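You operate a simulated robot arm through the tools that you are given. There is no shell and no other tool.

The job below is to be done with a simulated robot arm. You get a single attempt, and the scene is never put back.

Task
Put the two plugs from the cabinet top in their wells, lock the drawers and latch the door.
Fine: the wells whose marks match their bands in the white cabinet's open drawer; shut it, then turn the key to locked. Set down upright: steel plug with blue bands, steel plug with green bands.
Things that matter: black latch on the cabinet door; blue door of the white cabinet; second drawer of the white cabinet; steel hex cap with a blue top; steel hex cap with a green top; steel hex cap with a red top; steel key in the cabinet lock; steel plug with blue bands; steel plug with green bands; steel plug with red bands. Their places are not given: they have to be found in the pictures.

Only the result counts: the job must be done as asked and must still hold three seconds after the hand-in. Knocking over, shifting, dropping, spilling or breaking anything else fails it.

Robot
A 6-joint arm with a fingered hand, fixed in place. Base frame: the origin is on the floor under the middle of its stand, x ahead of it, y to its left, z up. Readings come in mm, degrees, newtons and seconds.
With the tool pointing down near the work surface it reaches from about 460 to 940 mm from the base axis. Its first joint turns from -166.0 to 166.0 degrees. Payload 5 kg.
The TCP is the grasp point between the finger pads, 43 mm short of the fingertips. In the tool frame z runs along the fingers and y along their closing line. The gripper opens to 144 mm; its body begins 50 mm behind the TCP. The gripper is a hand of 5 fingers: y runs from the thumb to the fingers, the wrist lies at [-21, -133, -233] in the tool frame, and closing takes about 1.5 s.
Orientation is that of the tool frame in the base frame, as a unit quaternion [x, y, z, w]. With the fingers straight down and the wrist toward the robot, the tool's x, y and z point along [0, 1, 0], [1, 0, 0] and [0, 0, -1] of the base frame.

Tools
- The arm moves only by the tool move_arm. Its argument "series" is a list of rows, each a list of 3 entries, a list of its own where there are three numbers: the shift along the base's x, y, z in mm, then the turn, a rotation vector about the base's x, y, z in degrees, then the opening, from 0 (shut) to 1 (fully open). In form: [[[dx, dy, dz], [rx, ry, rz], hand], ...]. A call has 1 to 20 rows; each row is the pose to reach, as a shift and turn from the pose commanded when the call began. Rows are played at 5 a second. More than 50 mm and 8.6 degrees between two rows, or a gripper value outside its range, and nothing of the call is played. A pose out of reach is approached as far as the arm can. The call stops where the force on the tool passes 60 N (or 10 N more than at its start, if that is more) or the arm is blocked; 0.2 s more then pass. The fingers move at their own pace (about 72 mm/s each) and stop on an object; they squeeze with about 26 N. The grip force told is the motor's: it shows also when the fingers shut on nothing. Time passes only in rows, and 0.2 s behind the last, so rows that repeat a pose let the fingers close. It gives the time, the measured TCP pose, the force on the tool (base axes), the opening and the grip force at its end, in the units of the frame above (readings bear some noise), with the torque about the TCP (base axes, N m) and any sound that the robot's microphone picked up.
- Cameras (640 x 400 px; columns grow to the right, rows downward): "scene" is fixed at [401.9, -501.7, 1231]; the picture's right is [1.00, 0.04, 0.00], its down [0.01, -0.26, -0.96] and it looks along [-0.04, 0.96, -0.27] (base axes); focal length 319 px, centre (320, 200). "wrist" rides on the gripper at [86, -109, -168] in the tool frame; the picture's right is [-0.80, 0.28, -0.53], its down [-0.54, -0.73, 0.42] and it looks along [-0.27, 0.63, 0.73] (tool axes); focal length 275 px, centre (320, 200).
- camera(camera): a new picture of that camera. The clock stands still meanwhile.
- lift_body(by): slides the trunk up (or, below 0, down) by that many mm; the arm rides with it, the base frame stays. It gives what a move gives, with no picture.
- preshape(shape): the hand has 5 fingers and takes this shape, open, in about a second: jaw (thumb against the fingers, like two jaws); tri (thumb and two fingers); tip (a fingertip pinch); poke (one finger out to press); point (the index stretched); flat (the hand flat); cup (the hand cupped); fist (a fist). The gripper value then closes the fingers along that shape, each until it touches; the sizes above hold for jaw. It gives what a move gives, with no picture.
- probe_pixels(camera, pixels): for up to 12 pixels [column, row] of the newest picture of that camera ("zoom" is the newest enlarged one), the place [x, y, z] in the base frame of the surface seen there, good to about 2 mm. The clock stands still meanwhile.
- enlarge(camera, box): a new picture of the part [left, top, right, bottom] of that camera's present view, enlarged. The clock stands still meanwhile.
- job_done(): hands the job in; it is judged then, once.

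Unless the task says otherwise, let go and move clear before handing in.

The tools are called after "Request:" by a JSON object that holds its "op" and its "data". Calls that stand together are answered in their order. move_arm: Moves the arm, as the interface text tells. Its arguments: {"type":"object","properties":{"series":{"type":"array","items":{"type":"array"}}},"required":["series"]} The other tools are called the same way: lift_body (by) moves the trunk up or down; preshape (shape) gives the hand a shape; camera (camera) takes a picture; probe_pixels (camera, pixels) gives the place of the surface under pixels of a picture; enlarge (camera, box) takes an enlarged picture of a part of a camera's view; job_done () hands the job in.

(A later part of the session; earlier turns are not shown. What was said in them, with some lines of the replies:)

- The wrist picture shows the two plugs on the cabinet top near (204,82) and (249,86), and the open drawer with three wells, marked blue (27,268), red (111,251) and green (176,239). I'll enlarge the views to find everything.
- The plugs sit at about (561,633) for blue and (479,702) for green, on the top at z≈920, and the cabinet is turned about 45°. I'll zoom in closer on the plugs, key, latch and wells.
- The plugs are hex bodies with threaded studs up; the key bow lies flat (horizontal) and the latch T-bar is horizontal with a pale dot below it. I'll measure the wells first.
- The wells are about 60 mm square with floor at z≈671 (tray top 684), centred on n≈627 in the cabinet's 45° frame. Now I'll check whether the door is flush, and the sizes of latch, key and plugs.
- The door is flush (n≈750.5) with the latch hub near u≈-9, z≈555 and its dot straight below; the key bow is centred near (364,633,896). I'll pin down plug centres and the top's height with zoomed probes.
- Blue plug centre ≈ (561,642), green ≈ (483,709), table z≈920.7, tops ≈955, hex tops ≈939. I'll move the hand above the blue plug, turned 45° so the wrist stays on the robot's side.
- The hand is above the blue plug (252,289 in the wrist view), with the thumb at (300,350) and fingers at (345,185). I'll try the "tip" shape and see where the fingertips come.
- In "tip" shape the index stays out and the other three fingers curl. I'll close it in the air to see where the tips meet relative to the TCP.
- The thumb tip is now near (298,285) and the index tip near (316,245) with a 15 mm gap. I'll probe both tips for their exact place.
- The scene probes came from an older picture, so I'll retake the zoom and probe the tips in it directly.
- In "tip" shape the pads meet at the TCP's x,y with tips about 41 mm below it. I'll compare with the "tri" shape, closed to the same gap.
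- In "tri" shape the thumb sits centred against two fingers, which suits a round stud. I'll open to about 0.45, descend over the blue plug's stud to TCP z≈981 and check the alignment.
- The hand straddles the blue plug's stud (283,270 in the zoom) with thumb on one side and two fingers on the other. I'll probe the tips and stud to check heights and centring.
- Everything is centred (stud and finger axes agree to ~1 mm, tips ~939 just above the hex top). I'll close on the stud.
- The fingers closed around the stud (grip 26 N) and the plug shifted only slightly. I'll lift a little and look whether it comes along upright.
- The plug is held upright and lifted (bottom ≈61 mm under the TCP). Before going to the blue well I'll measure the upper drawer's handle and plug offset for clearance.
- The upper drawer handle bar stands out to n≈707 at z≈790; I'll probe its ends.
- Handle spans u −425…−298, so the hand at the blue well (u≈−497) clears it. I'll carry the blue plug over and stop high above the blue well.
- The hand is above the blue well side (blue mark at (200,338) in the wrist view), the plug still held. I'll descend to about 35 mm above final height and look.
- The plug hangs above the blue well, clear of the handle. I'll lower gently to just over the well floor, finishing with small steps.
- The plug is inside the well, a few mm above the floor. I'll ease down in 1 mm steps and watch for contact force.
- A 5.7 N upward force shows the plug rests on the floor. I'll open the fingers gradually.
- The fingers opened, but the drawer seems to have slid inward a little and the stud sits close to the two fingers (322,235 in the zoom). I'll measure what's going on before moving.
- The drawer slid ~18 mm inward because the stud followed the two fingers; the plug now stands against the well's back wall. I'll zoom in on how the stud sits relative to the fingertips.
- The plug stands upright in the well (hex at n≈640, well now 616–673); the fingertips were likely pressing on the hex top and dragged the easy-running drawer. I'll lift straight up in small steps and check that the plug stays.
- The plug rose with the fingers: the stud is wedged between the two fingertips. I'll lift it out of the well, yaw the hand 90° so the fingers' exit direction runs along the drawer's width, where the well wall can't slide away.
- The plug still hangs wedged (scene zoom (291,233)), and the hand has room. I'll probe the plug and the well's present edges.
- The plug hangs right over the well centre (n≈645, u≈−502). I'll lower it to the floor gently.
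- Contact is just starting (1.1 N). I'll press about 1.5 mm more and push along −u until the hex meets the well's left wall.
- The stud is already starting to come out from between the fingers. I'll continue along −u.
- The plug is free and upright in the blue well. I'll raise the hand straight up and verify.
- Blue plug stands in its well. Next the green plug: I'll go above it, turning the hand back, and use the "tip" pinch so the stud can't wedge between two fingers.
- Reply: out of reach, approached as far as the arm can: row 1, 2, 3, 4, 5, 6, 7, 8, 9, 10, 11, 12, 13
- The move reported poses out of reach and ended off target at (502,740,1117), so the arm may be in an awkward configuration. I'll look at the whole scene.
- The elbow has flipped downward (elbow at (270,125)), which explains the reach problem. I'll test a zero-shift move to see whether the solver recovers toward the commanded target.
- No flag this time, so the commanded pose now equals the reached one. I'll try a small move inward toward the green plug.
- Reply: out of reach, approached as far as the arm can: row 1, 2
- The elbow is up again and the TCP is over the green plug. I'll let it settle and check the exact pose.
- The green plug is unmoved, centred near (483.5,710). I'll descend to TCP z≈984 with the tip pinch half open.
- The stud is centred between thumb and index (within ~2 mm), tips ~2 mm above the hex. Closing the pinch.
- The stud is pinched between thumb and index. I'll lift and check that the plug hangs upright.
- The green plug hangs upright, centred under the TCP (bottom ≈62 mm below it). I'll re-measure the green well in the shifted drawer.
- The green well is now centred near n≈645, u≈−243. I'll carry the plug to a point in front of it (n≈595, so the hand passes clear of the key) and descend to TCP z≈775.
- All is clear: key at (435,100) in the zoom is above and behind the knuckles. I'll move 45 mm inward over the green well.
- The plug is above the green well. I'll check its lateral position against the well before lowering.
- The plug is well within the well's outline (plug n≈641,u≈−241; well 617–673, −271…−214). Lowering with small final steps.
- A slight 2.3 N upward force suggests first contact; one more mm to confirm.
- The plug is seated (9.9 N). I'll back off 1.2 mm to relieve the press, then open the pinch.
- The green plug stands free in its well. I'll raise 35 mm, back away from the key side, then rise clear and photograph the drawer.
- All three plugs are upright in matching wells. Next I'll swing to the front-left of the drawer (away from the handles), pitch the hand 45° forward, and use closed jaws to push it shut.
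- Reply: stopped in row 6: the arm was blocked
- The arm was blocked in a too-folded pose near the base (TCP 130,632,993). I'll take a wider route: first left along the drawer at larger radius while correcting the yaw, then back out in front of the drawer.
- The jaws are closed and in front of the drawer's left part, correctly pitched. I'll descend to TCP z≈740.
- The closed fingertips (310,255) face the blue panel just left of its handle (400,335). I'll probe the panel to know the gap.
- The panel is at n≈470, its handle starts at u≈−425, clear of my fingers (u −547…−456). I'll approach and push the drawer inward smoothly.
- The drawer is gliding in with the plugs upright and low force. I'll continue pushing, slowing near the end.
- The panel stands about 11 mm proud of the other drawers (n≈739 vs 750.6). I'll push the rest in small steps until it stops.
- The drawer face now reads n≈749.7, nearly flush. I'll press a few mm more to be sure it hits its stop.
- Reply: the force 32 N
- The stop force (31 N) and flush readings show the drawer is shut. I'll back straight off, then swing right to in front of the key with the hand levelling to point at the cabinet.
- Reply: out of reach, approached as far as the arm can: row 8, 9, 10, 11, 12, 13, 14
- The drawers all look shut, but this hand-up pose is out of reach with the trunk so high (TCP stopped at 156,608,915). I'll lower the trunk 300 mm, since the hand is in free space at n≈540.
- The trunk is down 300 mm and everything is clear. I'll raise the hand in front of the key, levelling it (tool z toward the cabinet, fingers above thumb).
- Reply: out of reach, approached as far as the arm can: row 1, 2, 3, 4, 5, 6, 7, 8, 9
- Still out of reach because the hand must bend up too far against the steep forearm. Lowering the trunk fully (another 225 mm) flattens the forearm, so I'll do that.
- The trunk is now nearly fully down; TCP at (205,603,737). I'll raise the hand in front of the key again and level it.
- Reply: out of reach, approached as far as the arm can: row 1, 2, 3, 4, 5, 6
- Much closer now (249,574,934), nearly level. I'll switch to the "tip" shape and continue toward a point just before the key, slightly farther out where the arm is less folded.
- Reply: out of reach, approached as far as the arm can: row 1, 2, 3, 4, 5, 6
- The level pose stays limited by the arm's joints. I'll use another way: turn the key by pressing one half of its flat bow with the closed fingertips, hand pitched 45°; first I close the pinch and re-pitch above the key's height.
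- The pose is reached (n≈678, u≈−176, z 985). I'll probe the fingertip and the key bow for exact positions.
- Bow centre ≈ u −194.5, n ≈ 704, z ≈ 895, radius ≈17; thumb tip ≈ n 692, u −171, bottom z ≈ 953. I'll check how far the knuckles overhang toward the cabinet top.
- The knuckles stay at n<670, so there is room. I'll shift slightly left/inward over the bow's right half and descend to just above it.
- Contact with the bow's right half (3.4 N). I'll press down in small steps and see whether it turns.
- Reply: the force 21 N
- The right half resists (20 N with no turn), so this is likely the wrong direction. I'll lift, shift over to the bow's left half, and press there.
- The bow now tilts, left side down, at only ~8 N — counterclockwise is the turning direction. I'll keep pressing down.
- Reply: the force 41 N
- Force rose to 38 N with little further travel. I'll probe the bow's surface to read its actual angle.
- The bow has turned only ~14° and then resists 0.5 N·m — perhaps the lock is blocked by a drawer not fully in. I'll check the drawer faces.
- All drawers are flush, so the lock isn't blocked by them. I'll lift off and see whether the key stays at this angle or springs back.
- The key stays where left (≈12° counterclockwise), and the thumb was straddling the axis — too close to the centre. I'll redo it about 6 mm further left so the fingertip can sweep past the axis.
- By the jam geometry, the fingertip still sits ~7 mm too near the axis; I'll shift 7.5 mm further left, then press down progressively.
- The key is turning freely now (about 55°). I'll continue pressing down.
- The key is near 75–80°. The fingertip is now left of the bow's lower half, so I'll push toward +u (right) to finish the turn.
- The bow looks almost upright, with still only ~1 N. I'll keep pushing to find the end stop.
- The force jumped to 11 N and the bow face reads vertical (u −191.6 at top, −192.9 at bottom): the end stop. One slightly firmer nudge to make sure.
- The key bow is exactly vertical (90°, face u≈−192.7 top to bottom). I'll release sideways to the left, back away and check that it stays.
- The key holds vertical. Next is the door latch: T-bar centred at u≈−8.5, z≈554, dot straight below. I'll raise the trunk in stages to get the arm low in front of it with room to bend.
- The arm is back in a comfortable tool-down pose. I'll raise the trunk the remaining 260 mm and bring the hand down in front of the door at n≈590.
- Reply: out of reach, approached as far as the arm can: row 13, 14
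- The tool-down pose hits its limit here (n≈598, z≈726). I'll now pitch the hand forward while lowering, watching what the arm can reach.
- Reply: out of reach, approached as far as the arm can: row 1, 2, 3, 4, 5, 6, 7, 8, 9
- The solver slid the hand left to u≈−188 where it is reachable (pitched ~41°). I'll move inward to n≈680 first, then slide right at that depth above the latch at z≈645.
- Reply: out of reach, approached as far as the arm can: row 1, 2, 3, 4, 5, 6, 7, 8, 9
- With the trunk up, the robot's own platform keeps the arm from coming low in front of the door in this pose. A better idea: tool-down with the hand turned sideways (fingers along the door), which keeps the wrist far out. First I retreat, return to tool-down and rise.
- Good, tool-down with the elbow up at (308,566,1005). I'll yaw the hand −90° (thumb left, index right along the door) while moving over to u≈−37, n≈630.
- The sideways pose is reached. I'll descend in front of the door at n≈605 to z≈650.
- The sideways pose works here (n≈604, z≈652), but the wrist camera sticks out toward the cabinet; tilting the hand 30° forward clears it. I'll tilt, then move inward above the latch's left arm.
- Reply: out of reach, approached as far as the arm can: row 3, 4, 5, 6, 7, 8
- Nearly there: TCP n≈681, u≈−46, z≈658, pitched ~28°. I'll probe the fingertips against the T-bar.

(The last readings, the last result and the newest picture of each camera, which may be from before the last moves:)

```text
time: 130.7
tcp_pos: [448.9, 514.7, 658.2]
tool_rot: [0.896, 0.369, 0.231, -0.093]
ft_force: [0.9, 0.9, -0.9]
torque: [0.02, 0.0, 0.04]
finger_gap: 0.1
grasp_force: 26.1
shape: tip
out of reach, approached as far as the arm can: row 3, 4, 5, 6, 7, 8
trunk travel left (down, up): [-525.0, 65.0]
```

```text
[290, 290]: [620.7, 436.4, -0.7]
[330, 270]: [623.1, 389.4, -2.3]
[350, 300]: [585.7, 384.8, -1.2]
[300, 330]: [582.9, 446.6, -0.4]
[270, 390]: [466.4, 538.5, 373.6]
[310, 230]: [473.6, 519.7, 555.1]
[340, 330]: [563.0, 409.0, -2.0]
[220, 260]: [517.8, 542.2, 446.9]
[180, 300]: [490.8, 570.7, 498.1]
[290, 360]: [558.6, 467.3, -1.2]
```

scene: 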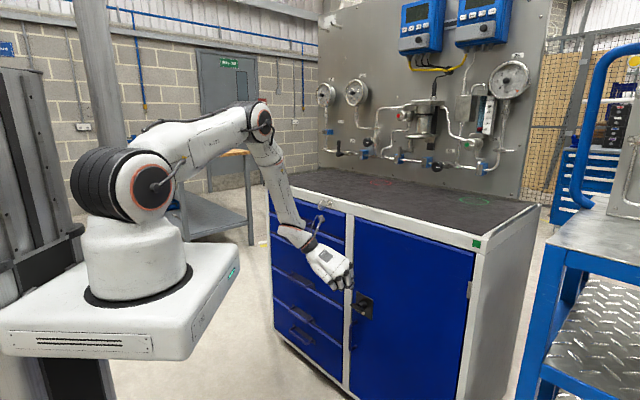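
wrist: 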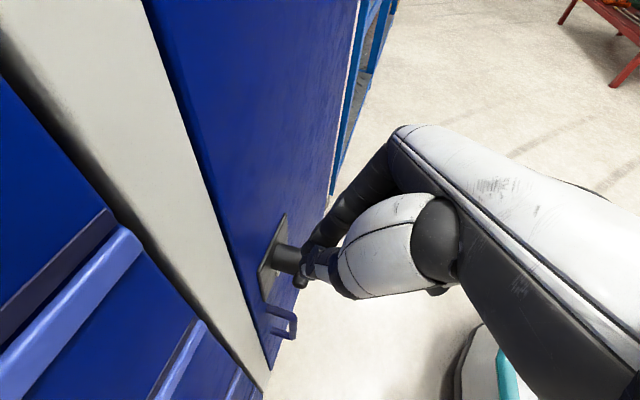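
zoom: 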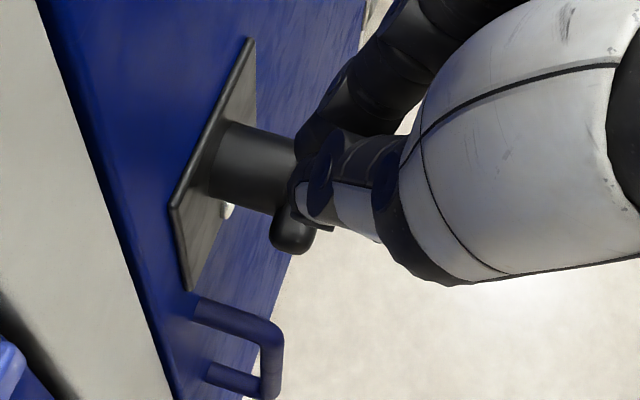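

The folded fingers hide the tips, but by geometry the index tip is near u≈−37, n≈693, z≈619. I'll shift 13 mm inward and 8 mm right, then descend to just above the bar.

Request:
{"op": "move_arm", "data": {"series": [[[7, 1.5, 0], [0, 0, 0], 0], [[14.9, 2.9, 0], [0, 0, 0], 0], [[14.9, 2.9, -15], [0, 0, 0], 0], [[14.9, 2.9, -30], [0, 0, 0], 0], [[14.9, 2.9, -42], [0, 0, 0], 0], [[14.9, 2.9, -48], [0, 0, 0], 0], [[14.9, 2.9, -48], [0, 0, 0], 0]]}}

Request:
{"op": "enlarge", "data": {"camera": "wrist", "box": [240, 200, 380, 340]}}

Request:
{"op": "enlarge", "data": {"camera": "scene", "box": [335, 270, 385, 325]}}

```text
time: 132.3
tcp_pos: [468.6, 523.0, 610.0]
tool_rot: [0.894, 0.368, 0.235, -0.097]
ft_force: [0.2, -0.9, -0.5]
torque: [0.0, 0.04, 0.01]
finger_gap: 0.1
grasp_force: 25.6
shape: tip
out of reach, approached as far as the arm can: row 1, 3, 4, 5, 6, 7
trunk travel left (down, up): [-525.0, 65.0]
```

```text
2.86 times, centred on (310, 270) of wrist
```

zoom: 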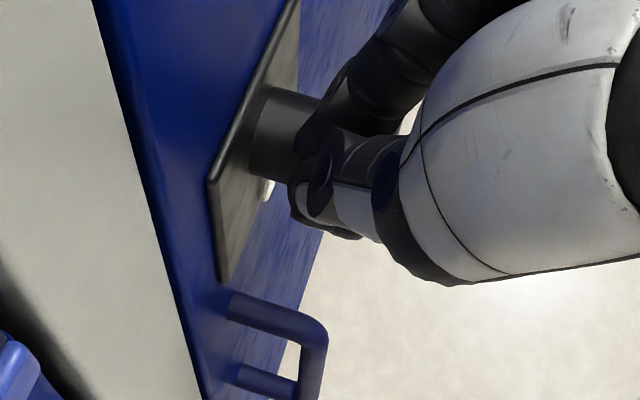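

```text
7.27 times, centred on (360, 298) of scene
```

zoom: 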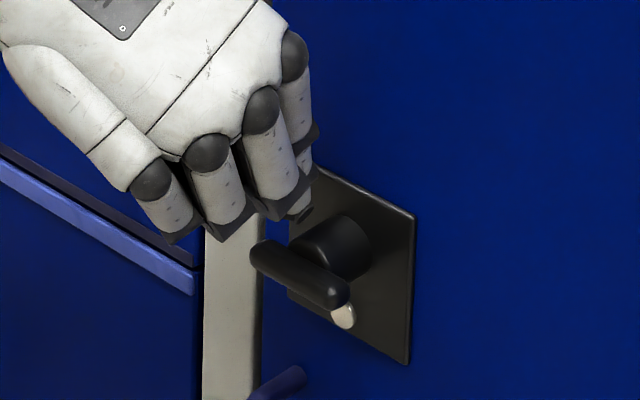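

TCP is at n≈701, u≈−38.5, z≈610. I'll probe the visible fingertip end near (300,212) relative to the bar.

Request:
{"op": "probe_pixels", "data": {"camera": "zoom", "pixels": [[300, 214], [305, 205], [292, 212], [300, 195], [312, 160], [270, 215], [260, 250], [300, 270], [335, 290], [330, 225]]}}

Request:
{"op": "probe_pixels", "data": {"camera": "wrist", "pixels": [[312, 268], [306, 275], [318, 280], [322, 250], [308, 262], [312, 245]]}}

Request:
{"op": "camera", "data": {"camera": "wrist"}}

Request:
{"op": "probe_pixels", "data": {"camera": "wrist", "pixels": [[312, 268], [306, 275], [318, 280], [322, 250], [308, 262], [304, 268], [330, 282]]}}

```text
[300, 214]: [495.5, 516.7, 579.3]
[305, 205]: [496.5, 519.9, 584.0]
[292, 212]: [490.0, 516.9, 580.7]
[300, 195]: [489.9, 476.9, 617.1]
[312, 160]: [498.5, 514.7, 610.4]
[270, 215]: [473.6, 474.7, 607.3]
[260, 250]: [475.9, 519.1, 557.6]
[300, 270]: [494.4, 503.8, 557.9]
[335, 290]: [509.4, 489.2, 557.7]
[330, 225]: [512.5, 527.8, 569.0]
```

```text
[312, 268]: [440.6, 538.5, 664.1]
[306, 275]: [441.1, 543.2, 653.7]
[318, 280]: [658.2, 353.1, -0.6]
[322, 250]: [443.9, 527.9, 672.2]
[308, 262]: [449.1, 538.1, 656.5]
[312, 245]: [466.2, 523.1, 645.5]
```

```text
taken
```

wrist: 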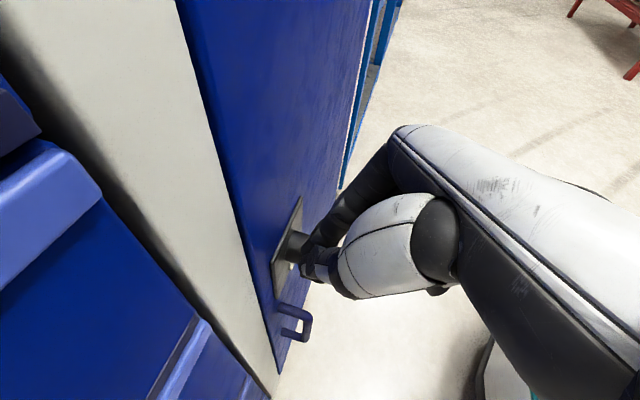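

```text
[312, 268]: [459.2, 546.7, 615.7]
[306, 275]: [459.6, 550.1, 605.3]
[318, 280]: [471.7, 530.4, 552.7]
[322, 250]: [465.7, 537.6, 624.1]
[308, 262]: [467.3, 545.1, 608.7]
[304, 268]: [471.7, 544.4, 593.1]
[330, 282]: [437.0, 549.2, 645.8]
```

The index tip is really at n≈722, u≈−20 (too deep, it would meet the hub). I'll reduce the tilt to ~20°, pull back ~9 mm and go ~8 mm left so it lands on the bar's left arm only.

Request:
{"op": "move_arm", "data": {"series": [[[-4, 0, 5], [-2.1, 2.1, 0], 0], [[-8, 0, 5], [-4.3, 4.3, 0], 0], [[-12.4, -0.4, 5], [-6.4, 6.4, 0], 0], [[-12.4, -0.4, 5], [-6.4, 6.4, 0], 0]]}}

Request:
{"op": "enlarge", "data": {"camera": "scene", "box": [335, 270, 385, 325]}}

Request:
{"op": "probe_pixels", "data": {"camera": "zoom", "pixels": [[280, 216], [285, 210], [290, 205], [275, 212], [295, 212], [270, 225], [260, 250], [300, 270]]}}

Request:
{"op": "camera", "data": {"camera": "wrist"}}

Request:
{"op": "probe_pixels", "data": {"camera": "wrist", "pixels": [[304, 268], [306, 275], [302, 262], [308, 255], [320, 282], [300, 270]]}}

```text
time: 133.3
tcp_pos: [455.8, 522.7, 615.6]
tool_rot: [0.909, 0.376, 0.166, -0.07]
ft_force: [1.5, 0.0, 0.7]
torque: [0.01, -0.01, -0.03]
finger_gap: 0.0
grasp_force: 26.1
shape: tip
trunk travel left (down, up): [-525.0, 65.0]
```

```text
7.27 times, centred on (360, 298) of scene
```

zoom: 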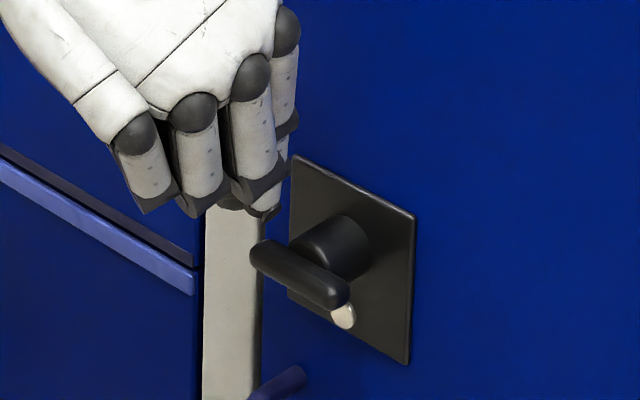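

```text
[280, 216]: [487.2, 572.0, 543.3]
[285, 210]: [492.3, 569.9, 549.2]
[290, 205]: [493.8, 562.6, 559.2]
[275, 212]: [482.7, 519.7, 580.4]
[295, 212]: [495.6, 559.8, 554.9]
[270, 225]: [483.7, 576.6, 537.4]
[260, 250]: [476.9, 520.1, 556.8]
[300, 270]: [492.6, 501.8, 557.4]
```

```text
taken
```

wrist: 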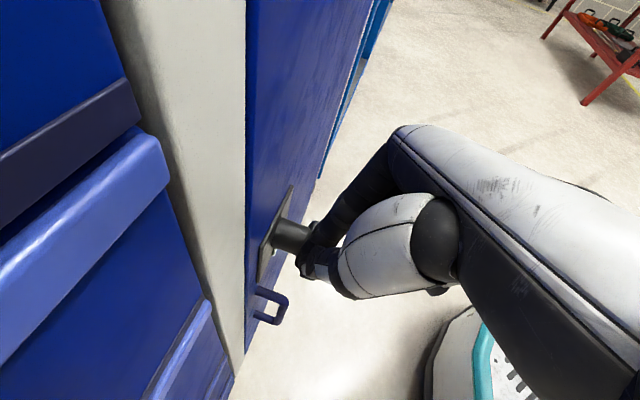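

```text
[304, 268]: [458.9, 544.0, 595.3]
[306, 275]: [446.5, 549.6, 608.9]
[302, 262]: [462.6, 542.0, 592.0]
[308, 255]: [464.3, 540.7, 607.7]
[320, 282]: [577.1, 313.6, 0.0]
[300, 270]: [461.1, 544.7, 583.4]
```

The index tip is now at n≈715, u≈−32; bar centre is n≈707. I'll pull back 7 mm more, then descend to touch the bar.

Request:
{"op": "move_arm", "data": {"series": [[[-6.4, -3.5, 0], [0, 0, 0], 0], [[-6.4, -3.5, -5], [0, 0, 0], 0], [[-6.4, -3.5, -9], [0, 0, 0], 0], [[-6.4, -3.5, -12], [0, 0, 0], 0], [[-6.4, -3.5, -15], [0, 0, 0], 0], [[-6.4, -3.5, -17], [0, 0, 0], 0], [[-6.4, -3.5, -17], [0, 0, 0], 0]]}}

Request:
{"op": "enlarge", "data": {"camera": "scene", "box": [335, 270, 385, 325]}}

Request:
{"op": "enlarge", "data": {"camera": "wrist", "box": [240, 200, 380, 340]}}

```text
time: 134.9
tcp_pos: [450.1, 520.0, 599.0]
tool_rot: [0.909, 0.375, 0.167, -0.07]
ft_force: [-1.7, -4.1, 12.5]
torque: [-0.16, -0.16, -0.14]
finger_gap: 0.1
grasp_force: 26.2
shape: tip
trunk travel left (down, up): [-525.0, 65.0]
```

```text
7.27 times, centred on (360, 298) of scene
```

zoom: 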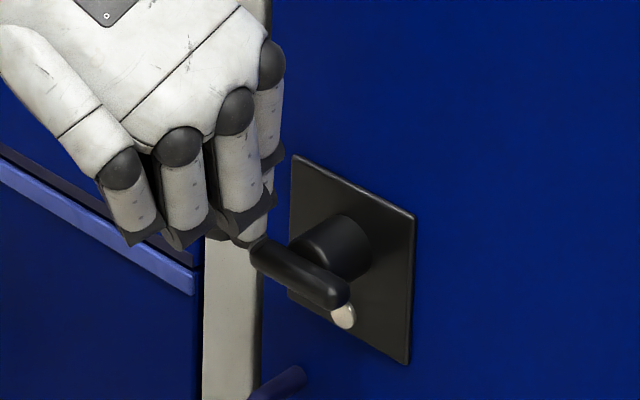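

```text
2.86 times, centred on (310, 270) of wrist
```

zoom: 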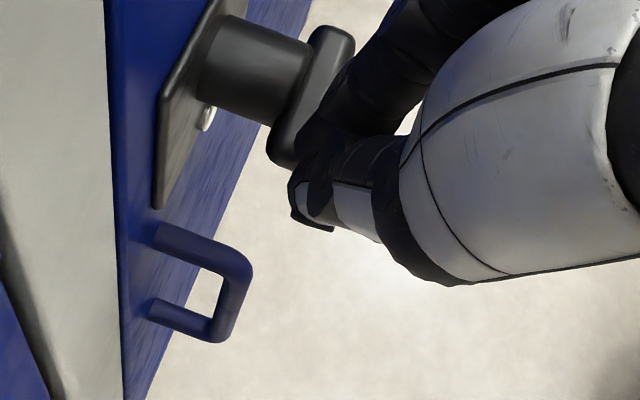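

Contact with the left arm (12.5 N), no rotation yet. I'll press a little more to judge this direction.

Request:
{"op": "move_arm", "data": {"series": [[[0, 0, -1.5], [0, 0, 0], 0], [[0, 0, -3], [0, 0, 0], 0], [[0, 0, -4], [0, 0, 0], 0], [[0, 0, -4], [0, 0, 0], 0]]}}

Request:
{"op": "enlarge", "data": {"camera": "scene", "box": [335, 270, 385, 325]}}

Request:
{"op": "enlarge", "data": {"camera": "wrist", "box": [240, 200, 380, 340]}}

```text
time: 135.9
tcp_pos: [450.9, 518.6, 598.3]
tool_rot: [0.909, 0.374, 0.171, -0.071]
ft_force: [-4.1, -13.2, 52.9]
torque: [-0.52, -0.9, -0.28]
finger_gap: 0.0
grasp_force: 26.1
shape: tip
trunk travel left (down, up): [-525.0, 65.0]
```

```text
7.27 times, centred on (360, 298) of scene
```

zoom: 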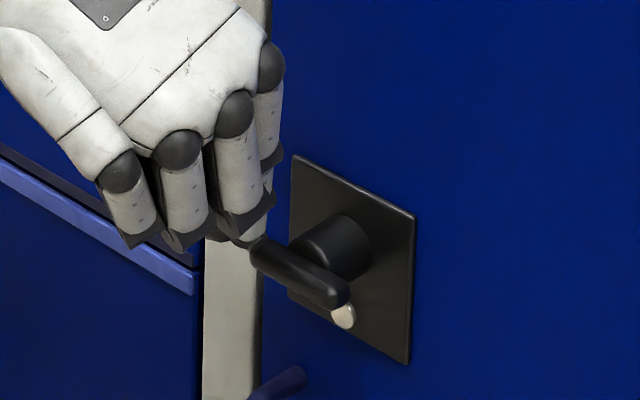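

```text
2.86 times, centred on (310, 270) of wrist
```

zoom: 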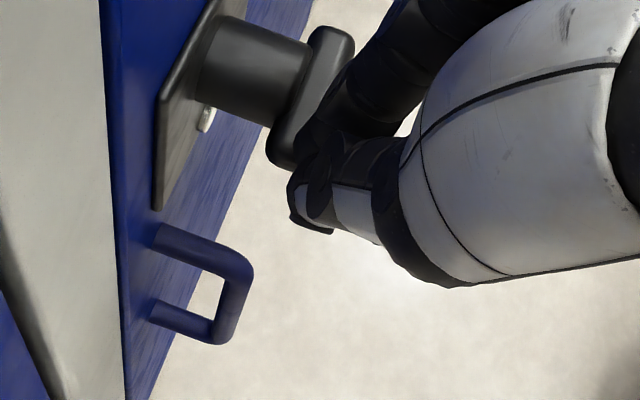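

53 N with no rotation: counterclockwise is blocked for the latch. I'll lift off and go to the right arm of the T-bar to turn it clockwise.

Request:
{"op": "move_arm", "data": {"series": [[[0, 0, 8], [0, 0, 0], 0], [[0, 0, 22], [0, 0, 0], 0], [[15, -15, 22], [0, 0, 0], 0], [[30, -30, 22], [0, 0, 0], 0], [[43.8, -43.8, 22], [0, 0, 0], 0], [[43.8, -43.8, 22], [0, 0, 0], 0]]}}

Request:
{"op": "enlarge", "data": {"camera": "scene", "box": [335, 270, 385, 325]}}

Request:
{"op": "camera", "data": {"camera": "wrist"}}

Request:
{"op": "probe_pixels", "data": {"camera": "wrist", "pixels": [[304, 268], [306, 275], [302, 262], [308, 255], [300, 270], [310, 268]]}}

```text
time: 137.3
tcp_pos: [494.1, 474.6, 616.0]
tool_rot: [0.909, 0.377, 0.167, -0.069]
ft_force: [-0.3, -0.4, -0.6]
torque: [0.02, 0.0, 0.0]
finger_gap: 0.0
grasp_force: 25.5
shape: tip
trunk travel left (down, up): [-525.0, 65.0]
```

```text
7.27 times, centred on (360, 298) of scene
```

zoom: 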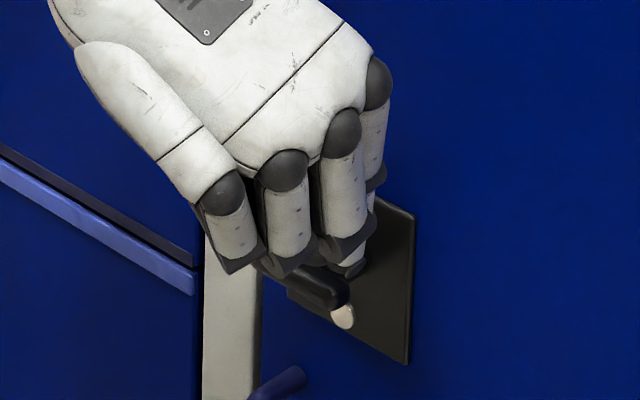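

```text
taken
```

wrist: 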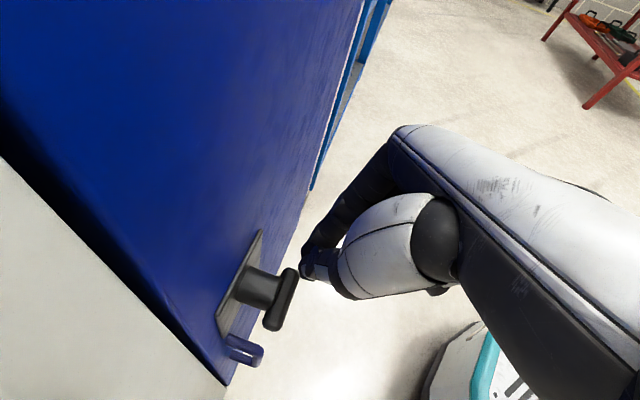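

```text
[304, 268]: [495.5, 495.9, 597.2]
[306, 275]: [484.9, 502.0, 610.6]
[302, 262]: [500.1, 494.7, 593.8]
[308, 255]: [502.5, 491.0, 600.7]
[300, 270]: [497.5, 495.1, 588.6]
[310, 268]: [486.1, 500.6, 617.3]
```

The thumb's left side is at u≈+1, n≈702 — right over the bar's right arm. I'll press down in small steps.

Request:
{"op": "move_arm", "data": {"series": [[[0, 0, -6], [0, 0, 0], 0], [[0, 0, -11], [0, 0, 0], 0], [[0, 0, -15], [0, 0, 0], 0], [[0, 0, -18], [0, 0, 0], 0], [[0, 0, -21], [0, 0, 0], 0], [[0, 0, -21], [0, 0, 0], 0]]}}

Request:
{"op": "enlarge", "data": {"camera": "scene", "box": [335, 270, 385, 325]}}

Request:
{"op": "enlarge", "data": {"camera": "wrist", "box": [200, 200, 340, 380]}}

```text
time: 138.7
tcp_pos: [493.1, 475.4, 594.4]
tool_rot: [0.909, 0.376, 0.167, -0.07]
ft_force: [0.2, -0.6, 0.4]
torque: [0.01, -0.02, 0.01]
finger_gap: 0.2
grasp_force: 25.8
shape: tip
trunk travel left (down, up): [-525.0, 65.0]
```

```text
7.27 times, centred on (360, 298) of scene
```

zoom: 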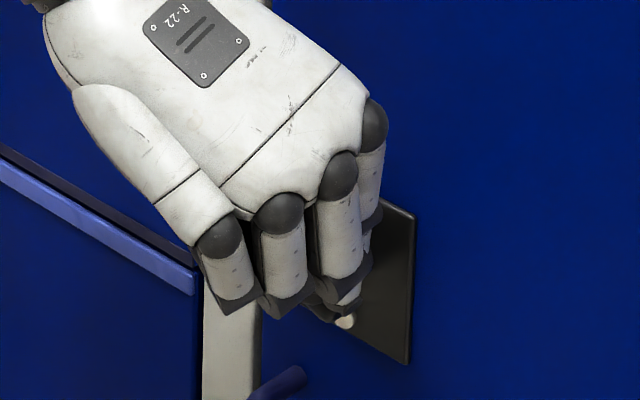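

```text
2.22 times, centred on (270, 290) of wrist
```

zoom: 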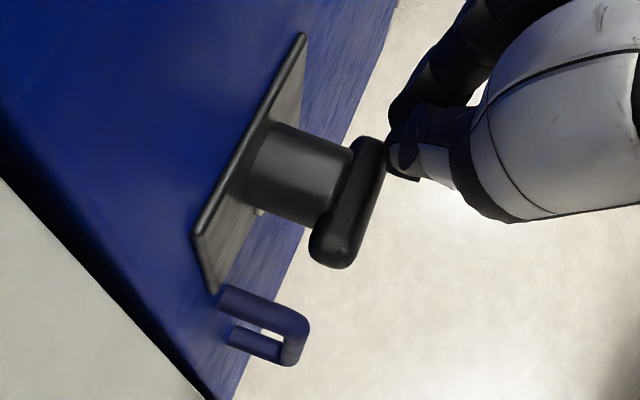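

No resistance so far at z 594. I'll continue descending while monitoring.

Request:
{"op": "move_arm", "data": {"series": [[[0, 0, -3], [0, 0, 0], 0], [[0, 0, -6], [0, 0, 0], 0], [[0, 0, -9], [0, 0, 0], 0], [[0, 0, -12], [0, 0, 0], 0], [[0, 0, -12], [0, 0, 0], 0]]}}

Request:
{"op": "enlarge", "data": {"camera": "scene", "box": [335, 270, 385, 325]}}

Request:
{"op": "enlarge", "data": {"camera": "wrist", "box": [200, 200, 340, 380]}}

```text
time: 139.9
tcp_pos: [493.2, 474.6, 584.0]
tool_rot: [0.909, 0.376, 0.166, -0.07]
ft_force: [0.2, -0.8, 1.2]
torque: [-0.02, -0.06, 0.0]
finger_gap: 0.2
grasp_force: 26.0
shape: tip
trunk travel left (down, up): [-525.0, 65.0]
```

```text
7.27 times, centred on (360, 298) of scene
```

zoom: 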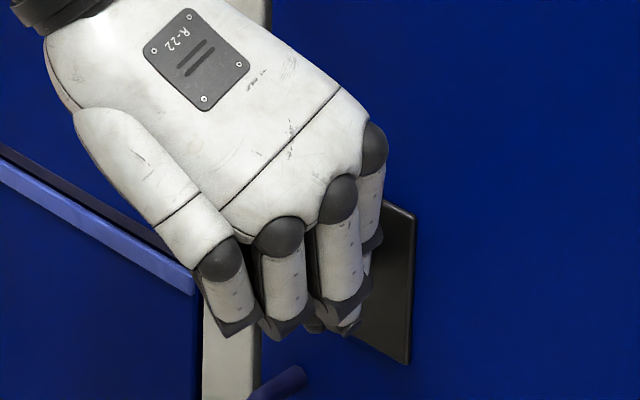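

```text
2.22 times, centred on (270, 290) of wrist
```

zoom: 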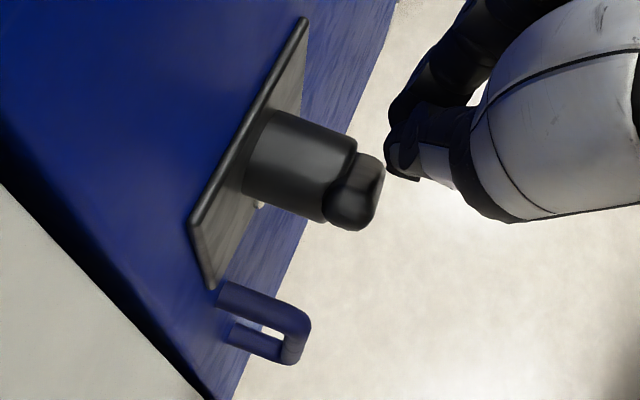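

The latch is turning clockwise with only ~1 N (its left arm is rising). I'll keep pressing down.

Request:
{"op": "move_arm", "data": {"series": [[[0, 0, -3], [0, 0, 0], 0], [[0, 0, -6], [0, 0, 0], 0], [[0, 0, -9], [0, 0, 0], 0], [[0, 0, -12], [0, 0, 0], 0], [[0, 0, -15], [0, 0, 0], 0], [[0, 0, -15], [0, 0, 0], 0]]}}

Request:
{"op": "enlarge", "data": {"camera": "scene", "box": [335, 270, 385, 325]}}

Request:
{"op": "enlarge", "data": {"camera": "wrist", "box": [200, 200, 340, 380]}}

```text
time: 141.3
tcp_pos: [494.4, 475.4, 567.2]
tool_rot: [0.909, 0.376, 0.166, -0.07]
ft_force: [-1.4, -1.4, 0.7]
torque: [-0.07, 0.06, 0.02]
finger_gap: 0.0
grasp_force: 25.9
shape: tip
trunk travel left (down, up): [-525.0, 65.0]
```

```text
7.27 times, centred on (360, 298) of scene
```

zoom: 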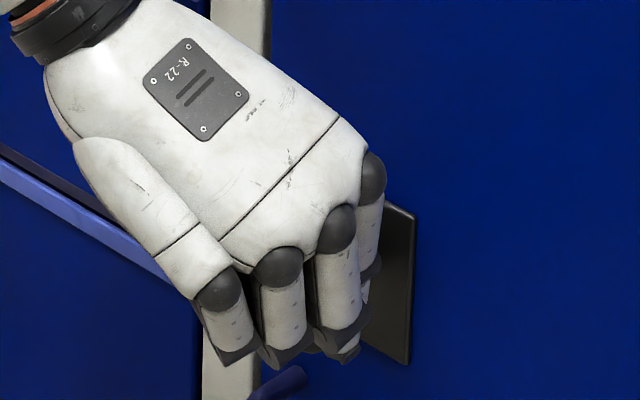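

```text
2.22 times, centred on (270, 290) of wrist
```

zoom: 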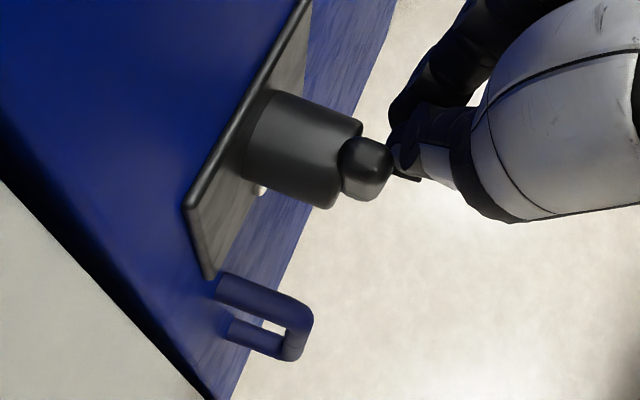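

The bar is close to vertical. The thumb is to the right of its lower arm, so I'll now push left (−u) until it stops.

Request:
{"op": "move_arm", "data": {"series": [[[-0.7, 0.7, 0], [0, 0, 0], 0], [[-1.4, 1.4, 0], [0, 0, 0], 0], [[-2.1, 2.1, 0], [0, 0, 0], 0], [[-2.8, 2.8, 0], [0, 0, 0], 0], [[-3.5, 3.5, 0], [0, 0, 0], 0], [[-3.5, 3.5, 0], [0, 0, 0], 0]]}}

Request:
{"op": "enlarge", "data": {"camera": "wrist", "box": [200, 200, 340, 380]}}

```text
time: 142.7
tcp_pos: [490.5, 479.3, 566.8]
tool_rot: [0.909, 0.375, 0.166, -0.07]
ft_force: [-0.3, -3.2, -1.0]
torque: [-0.13, 0.02, 0.01]
finger_gap: 0.0
grasp_force: 26.4
shape: tip
trunk travel left (down, up): [-525.0, 65.0]
```

```text
2.22 times, centred on (270, 290) of wrist
```

zoom: 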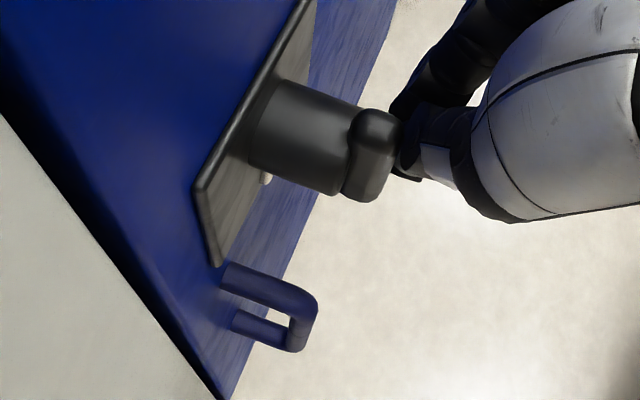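

It keeps turning at ~2 N. A few mm more toward −u.

Request:
{"op": "move_arm", "data": {"series": [[[-0.7, 0.7, 0], [0, 0, 0], 0], [[-1.4, 1.4, 0], [0, 0, 0], 0], [[-2.1, 2.1, 0], [0, 0, 0], 0], [[-2.8, 2.8, 0], [0, 0, 0], 0], [[-3.5, 3.5, 0], [0, 0, 0], 0], [[-3.5, 3.5, 0], [0, 0, 0], 0]]}}

Request:
{"op": "enlarge", "data": {"camera": "wrist", "box": [200, 200, 340, 380]}}

Request:
{"op": "enlarge", "data": {"camera": "scene", "box": [335, 270, 385, 325]}}

```text
time: 144.1
tcp_pos: [486.4, 481.2, 567.2]
tool_rot: [0.909, 0.376, 0.167, -0.07]
ft_force: [2.2, -11.5, 0.5]
torque: [-0.29, -0.12, -0.07]
finger_gap: 0.0
grasp_force: 26.2
shape: tip
trunk travel left (down, up): [-525.0, 65.0]
```

```text
2.22 times, centred on (270, 290) of wrist
```

zoom: 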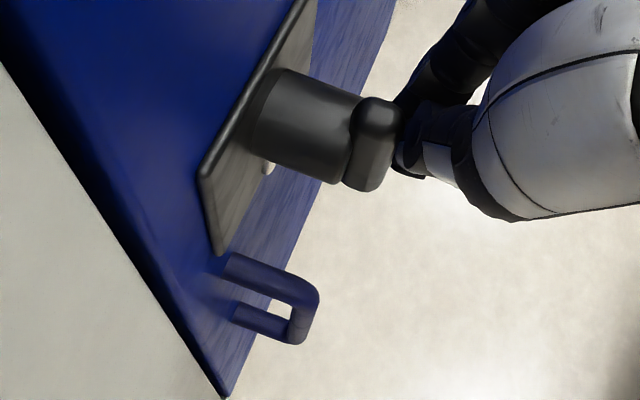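

```text
7.27 times, centred on (360, 298) of scene
```

zoom: 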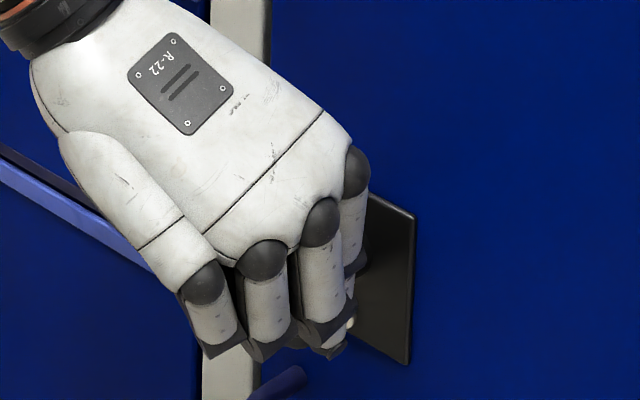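

About 10 N of resistance in −u now — it appears to have reached its stop near vertical. I'll back off to the right, rise, and inspect the latch.

Request:
{"op": "move_arm", "data": {"series": [[[4, -4, 0], [0, 0, 0], 0], [[12, -12, 0], [0, 0, 0], 0], [[24, -24, 0], [0, 0, 0], 0], [[36, -36, 10], [0, 0, 0], 0], [[40, -40, 40], [0, 0, 0], 0], [[40, -40, 80], [0, 0, 0], 0], [[40, -40, 115], [0, 0, 0], 0], [[40, -40, 115], [0, 0, 0], 0]]}}

Request:
{"op": "camera", "data": {"camera": "scene"}}

Request:
{"op": "enlarge", "data": {"camera": "scene", "box": [335, 275, 385, 330]}}

```text
time: 145.9
tcp_pos: [526.3, 442.4, 681.2]
tool_rot: [0.909, 0.375, 0.167, -0.07]
ft_force: [-0.4, -0.5, -0.3]
torque: [-0.02, 0.04, -0.02]
finger_gap: 0.0
grasp_force: 26.1
shape: tip
trunk travel left (down, up): [-525.0, 65.0]
```

```text
taken
```

scene: 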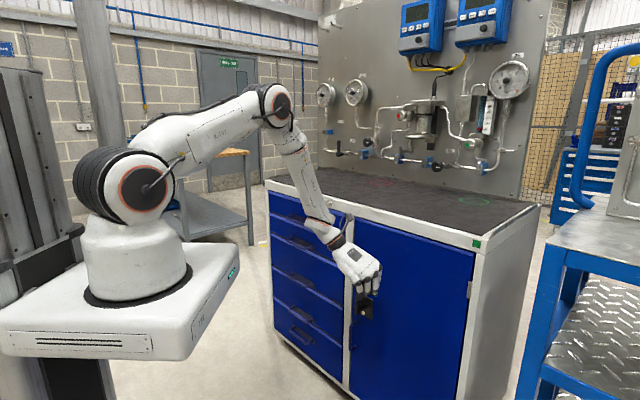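

```text
7.27 times, centred on (360, 302) of scene
```

zoom: 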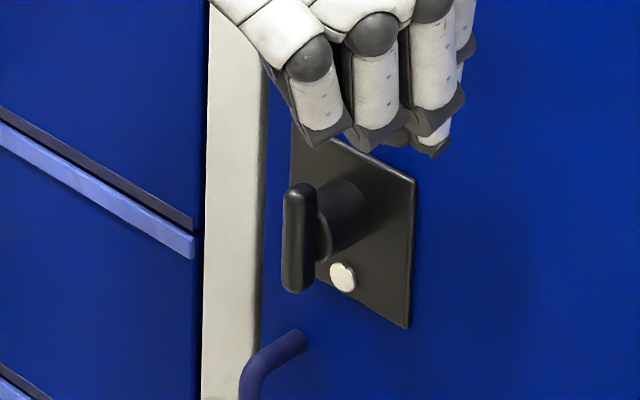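

The T-bar now stands vertical, pointing at the dot. I'll probe its ends to verify, and recheck the key, drawers and door.

Request:
{"op": "probe_pixels", "data": {"camera": "zoom", "pixels": [[298, 195], [298, 220], [298, 250], [298, 280], [290, 210], [290, 270], [308, 210], [308, 275], [342, 277], [330, 200], [500, 200], [380, 250]]}}

Request:
{"op": "enlarge", "data": {"camera": "scene", "box": [260, 180, 380, 330]}}

Request:
{"op": "probe_pixels", "data": {"camera": "zoom", "pixels": [[250, 140], [200, 120], [150, 100], [230, 80], [150, 50], [220, 200], [150, 220], [200, 280], [340, 200], [340, 300], [300, 330], [280, 170]]}}

Request:
{"op": "enlarge", "data": {"camera": "scene", "box": [300, 182, 340, 212]}}

```text
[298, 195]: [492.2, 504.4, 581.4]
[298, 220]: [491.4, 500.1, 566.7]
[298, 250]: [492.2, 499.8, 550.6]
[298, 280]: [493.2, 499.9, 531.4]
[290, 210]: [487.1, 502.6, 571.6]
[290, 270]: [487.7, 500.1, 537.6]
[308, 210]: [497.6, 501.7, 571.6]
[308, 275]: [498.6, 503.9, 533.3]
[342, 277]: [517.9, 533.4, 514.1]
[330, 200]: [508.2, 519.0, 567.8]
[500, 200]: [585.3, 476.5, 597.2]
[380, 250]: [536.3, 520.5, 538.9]
```

```text
2.67 times, centred on (320, 255) of scene
```

zoom: 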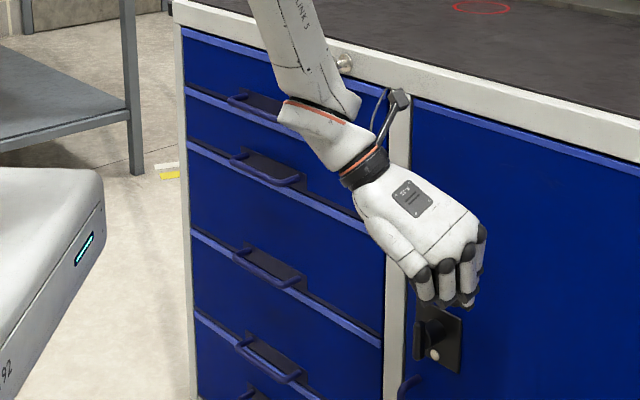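

```text
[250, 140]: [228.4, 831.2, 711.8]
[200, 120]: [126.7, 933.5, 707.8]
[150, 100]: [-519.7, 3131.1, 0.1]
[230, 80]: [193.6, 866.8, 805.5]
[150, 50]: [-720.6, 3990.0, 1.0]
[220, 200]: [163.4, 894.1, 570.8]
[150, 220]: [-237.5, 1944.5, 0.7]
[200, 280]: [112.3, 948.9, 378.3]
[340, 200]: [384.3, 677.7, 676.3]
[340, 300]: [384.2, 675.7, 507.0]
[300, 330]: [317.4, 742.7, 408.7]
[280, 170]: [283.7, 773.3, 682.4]
```

```text
13.33 times, centred on (320, 197) of scene
```

zoom: 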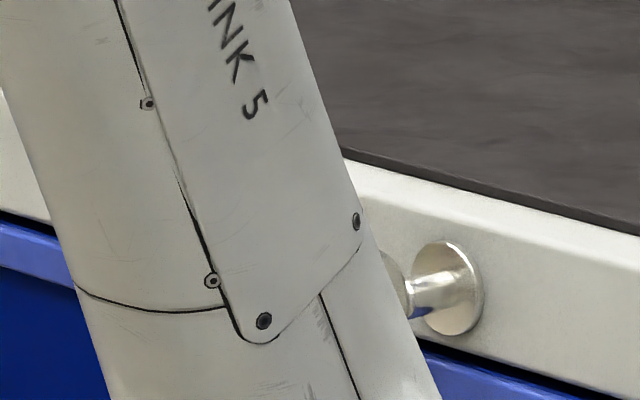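

The bar is vertical within about half a degree. Now I'll check how near the arm's link is to the key (it hides it in this view).

Request:
{"op": "probe_pixels", "data": {"camera": "zoom", "pixels": [[300, 200], [350, 250], [370, 300], [395, 275], [420, 295], [450, 290], [395, 340], [250, 300]]}}

```text
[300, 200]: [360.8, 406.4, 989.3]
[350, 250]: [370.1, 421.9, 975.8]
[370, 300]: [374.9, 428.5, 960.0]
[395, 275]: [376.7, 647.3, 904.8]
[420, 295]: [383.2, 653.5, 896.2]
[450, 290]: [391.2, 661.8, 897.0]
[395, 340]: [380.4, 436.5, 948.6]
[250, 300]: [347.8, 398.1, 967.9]
```

Link 5 is ~120 mm in front of the key, so nothing is touched. I'll rise and move the hand clear of the cabinet, then do a last check.

Request:
{"op": "move_arm", "data": {"series": [[[0, 0, 30], [0, 0, 0], 0], [[-6, -6, 65], [0, 0, 0], 0], [[-14, -14, 105], [0, 0, 0], 0], [[-22, -22, 145], [0, 0, 0], 0], [[-30, -30, 185], [0, 0, 0], 0], [[-38, -38, 225], [0, 0, 0], 0], [[-46, -46, 265], [0, 0, 0], 0], [[-54, -54, 305], [0, 0, 0], 0], [[-60, -60, 345], [0, 0, 0], 0], [[-60, -60, 345], [0, 0, 0], 0]]}}

Request:
{"op": "camera", "data": {"camera": "scene"}}

Request:
{"op": "enlarge", "data": {"camera": "scene", "box": [260, 180, 400, 330]}}

Request:
{"op": "enlarge", "data": {"camera": "scene", "box": [300, 182, 340, 212]}}

```text
time: 148.1
tcp_pos: [466.1, 381.8, 1029.0]
tool_rot: [0.909, 0.376, 0.166, -0.07]
ft_force: [-1.2, -0.4, 0.2]
torque: [0.05, 0.0, 0.01]
finger_gap: 0.1
grasp_force: 26.1
shape: tip
trunk travel left (down, up): [-525.0, 65.0]
```

```text
taken
```

scene: 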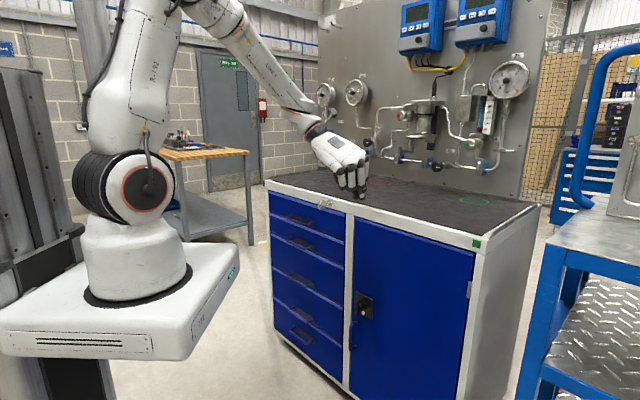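

```text
2.67 times, centred on (330, 255) of scene
```

zoom: 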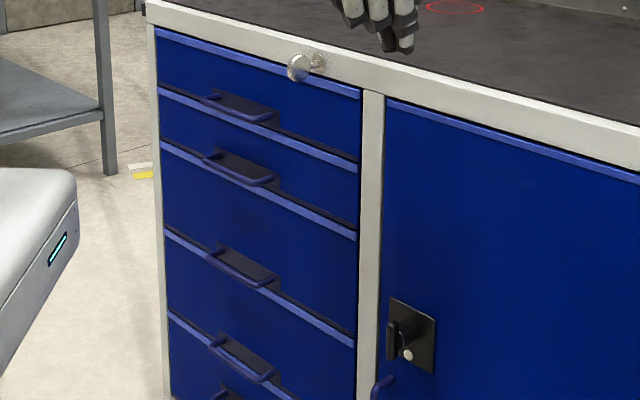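

```text
13.33 times, centred on (320, 197) of scene
```

zoom: 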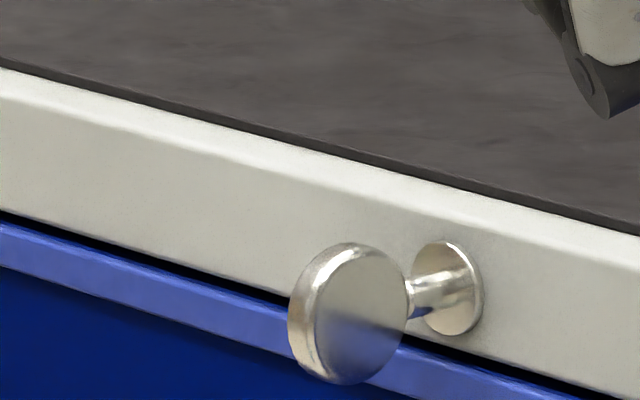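

Key vertical, all drawers closed and latch vertical. A last numeric check of drawer and door faces.

Request:
{"op": "enlarge", "data": {"camera": "scene", "box": [260, 180, 400, 330]}}

Request:
{"op": "probe_pixels", "data": {"camera": "zoom", "pixels": [[320, 190], [250, 140], [330, 170], [190, 120], [300, 100], [300, 230], [280, 320], [420, 150], [400, 250], [560, 250], [450, 350], [372, 200]]}}

```text
2.67 times, centred on (330, 255) of scene
```

zoom: 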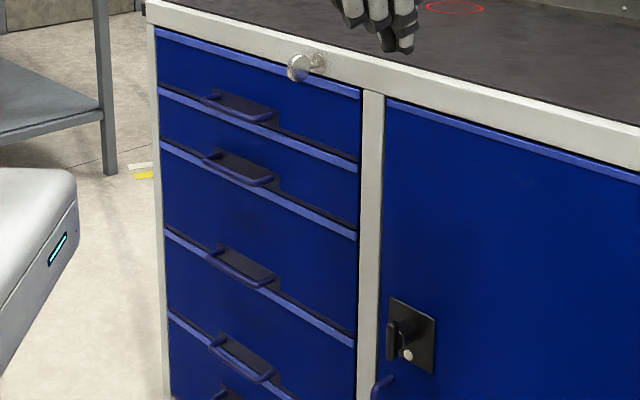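

```text
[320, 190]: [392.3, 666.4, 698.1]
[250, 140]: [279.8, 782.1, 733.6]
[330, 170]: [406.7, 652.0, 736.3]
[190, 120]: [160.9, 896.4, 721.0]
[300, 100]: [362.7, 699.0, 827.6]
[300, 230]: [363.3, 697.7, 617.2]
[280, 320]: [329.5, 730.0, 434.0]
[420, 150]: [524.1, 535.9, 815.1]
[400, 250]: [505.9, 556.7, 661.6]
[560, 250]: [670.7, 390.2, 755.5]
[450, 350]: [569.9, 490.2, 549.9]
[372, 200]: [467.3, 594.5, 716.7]
```

Everything reads flush; drawer 2 might be ~1 mm proud within noise, so I'll average more points on it against drawer 3.

Request:
{"op": "probe_pixels", "data": {"camera": "zoom", "pixels": [[330, 190], [340, 195], [310, 180], [300, 170], [290, 165], [345, 205], [190, 130], [180, 125], [170, 120], [335, 180], [315, 172], [325, 200]]}}

Request:
{"op": "probe_pixels", "data": {"camera": "zoom", "pixels": [[330, 260], [340, 265], [310, 250], [300, 240], [290, 235], [345, 275], [190, 200], [180, 195], [170, 190], [335, 250], [315, 242], [325, 270]]}}

```text
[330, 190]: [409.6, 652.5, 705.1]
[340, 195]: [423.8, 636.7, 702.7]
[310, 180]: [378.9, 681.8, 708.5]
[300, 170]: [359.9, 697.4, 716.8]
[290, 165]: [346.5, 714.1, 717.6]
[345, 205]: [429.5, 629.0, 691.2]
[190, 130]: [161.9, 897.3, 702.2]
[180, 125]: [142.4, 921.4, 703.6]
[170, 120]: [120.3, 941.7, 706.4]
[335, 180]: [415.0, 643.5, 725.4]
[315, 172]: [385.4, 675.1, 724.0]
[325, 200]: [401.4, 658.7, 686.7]
```

```text
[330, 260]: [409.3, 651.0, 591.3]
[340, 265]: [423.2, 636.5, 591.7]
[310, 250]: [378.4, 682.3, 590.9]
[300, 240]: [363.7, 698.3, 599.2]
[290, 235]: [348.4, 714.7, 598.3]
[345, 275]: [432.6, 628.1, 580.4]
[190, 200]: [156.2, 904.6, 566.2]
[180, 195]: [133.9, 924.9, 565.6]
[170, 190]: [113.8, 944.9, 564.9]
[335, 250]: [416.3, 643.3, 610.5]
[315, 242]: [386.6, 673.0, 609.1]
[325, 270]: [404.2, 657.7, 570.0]
```

Drawer 2 averages n=749.8 against 749.9 for drawer 3, so it is flush. The key is vertical at its stop, the latch bar points at its dot, and the hand is clear. Handing in.

Request:
{"op": "job_done", "data": {}}

```text
The job is handed in.
```

The job is handed in. Both plugs are in their wells, the drawer is shut, the key is turned and the door latch is over. I haven't seen the judge's result.

- **Plugs:** The blue-banded and green-banded plugs were upright in the wells with matching marks, and still standing in the last picture of the drawer before I pushed it shut. I can't see inside now that it is closed. While I was releasing the blue plug, the drawer slid in about 18 mm. No plug fell.
- **Drawer:** I pushed it until it hit its stop. Its face is now level with the drawer below, to within the measuring error.
- **Key:** It turned 90° counterclockwise to its stop and held there. It would not turn clockwise. Nothing on the lock is marked "locked", so I took the only direction it turns as locked.
- **Latch:** The black T-bar turned a quarter turn clockwise to its stop. It now stands vertical and points at the pale dot. The door is flush. I took this as latched for the same reason: it would not turn the other way.

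The red-banded plug was not touched. In the last picture the arm is clear of the cabinet and nothing else appears to have moved. I did not identify the three hex caps as separate items.
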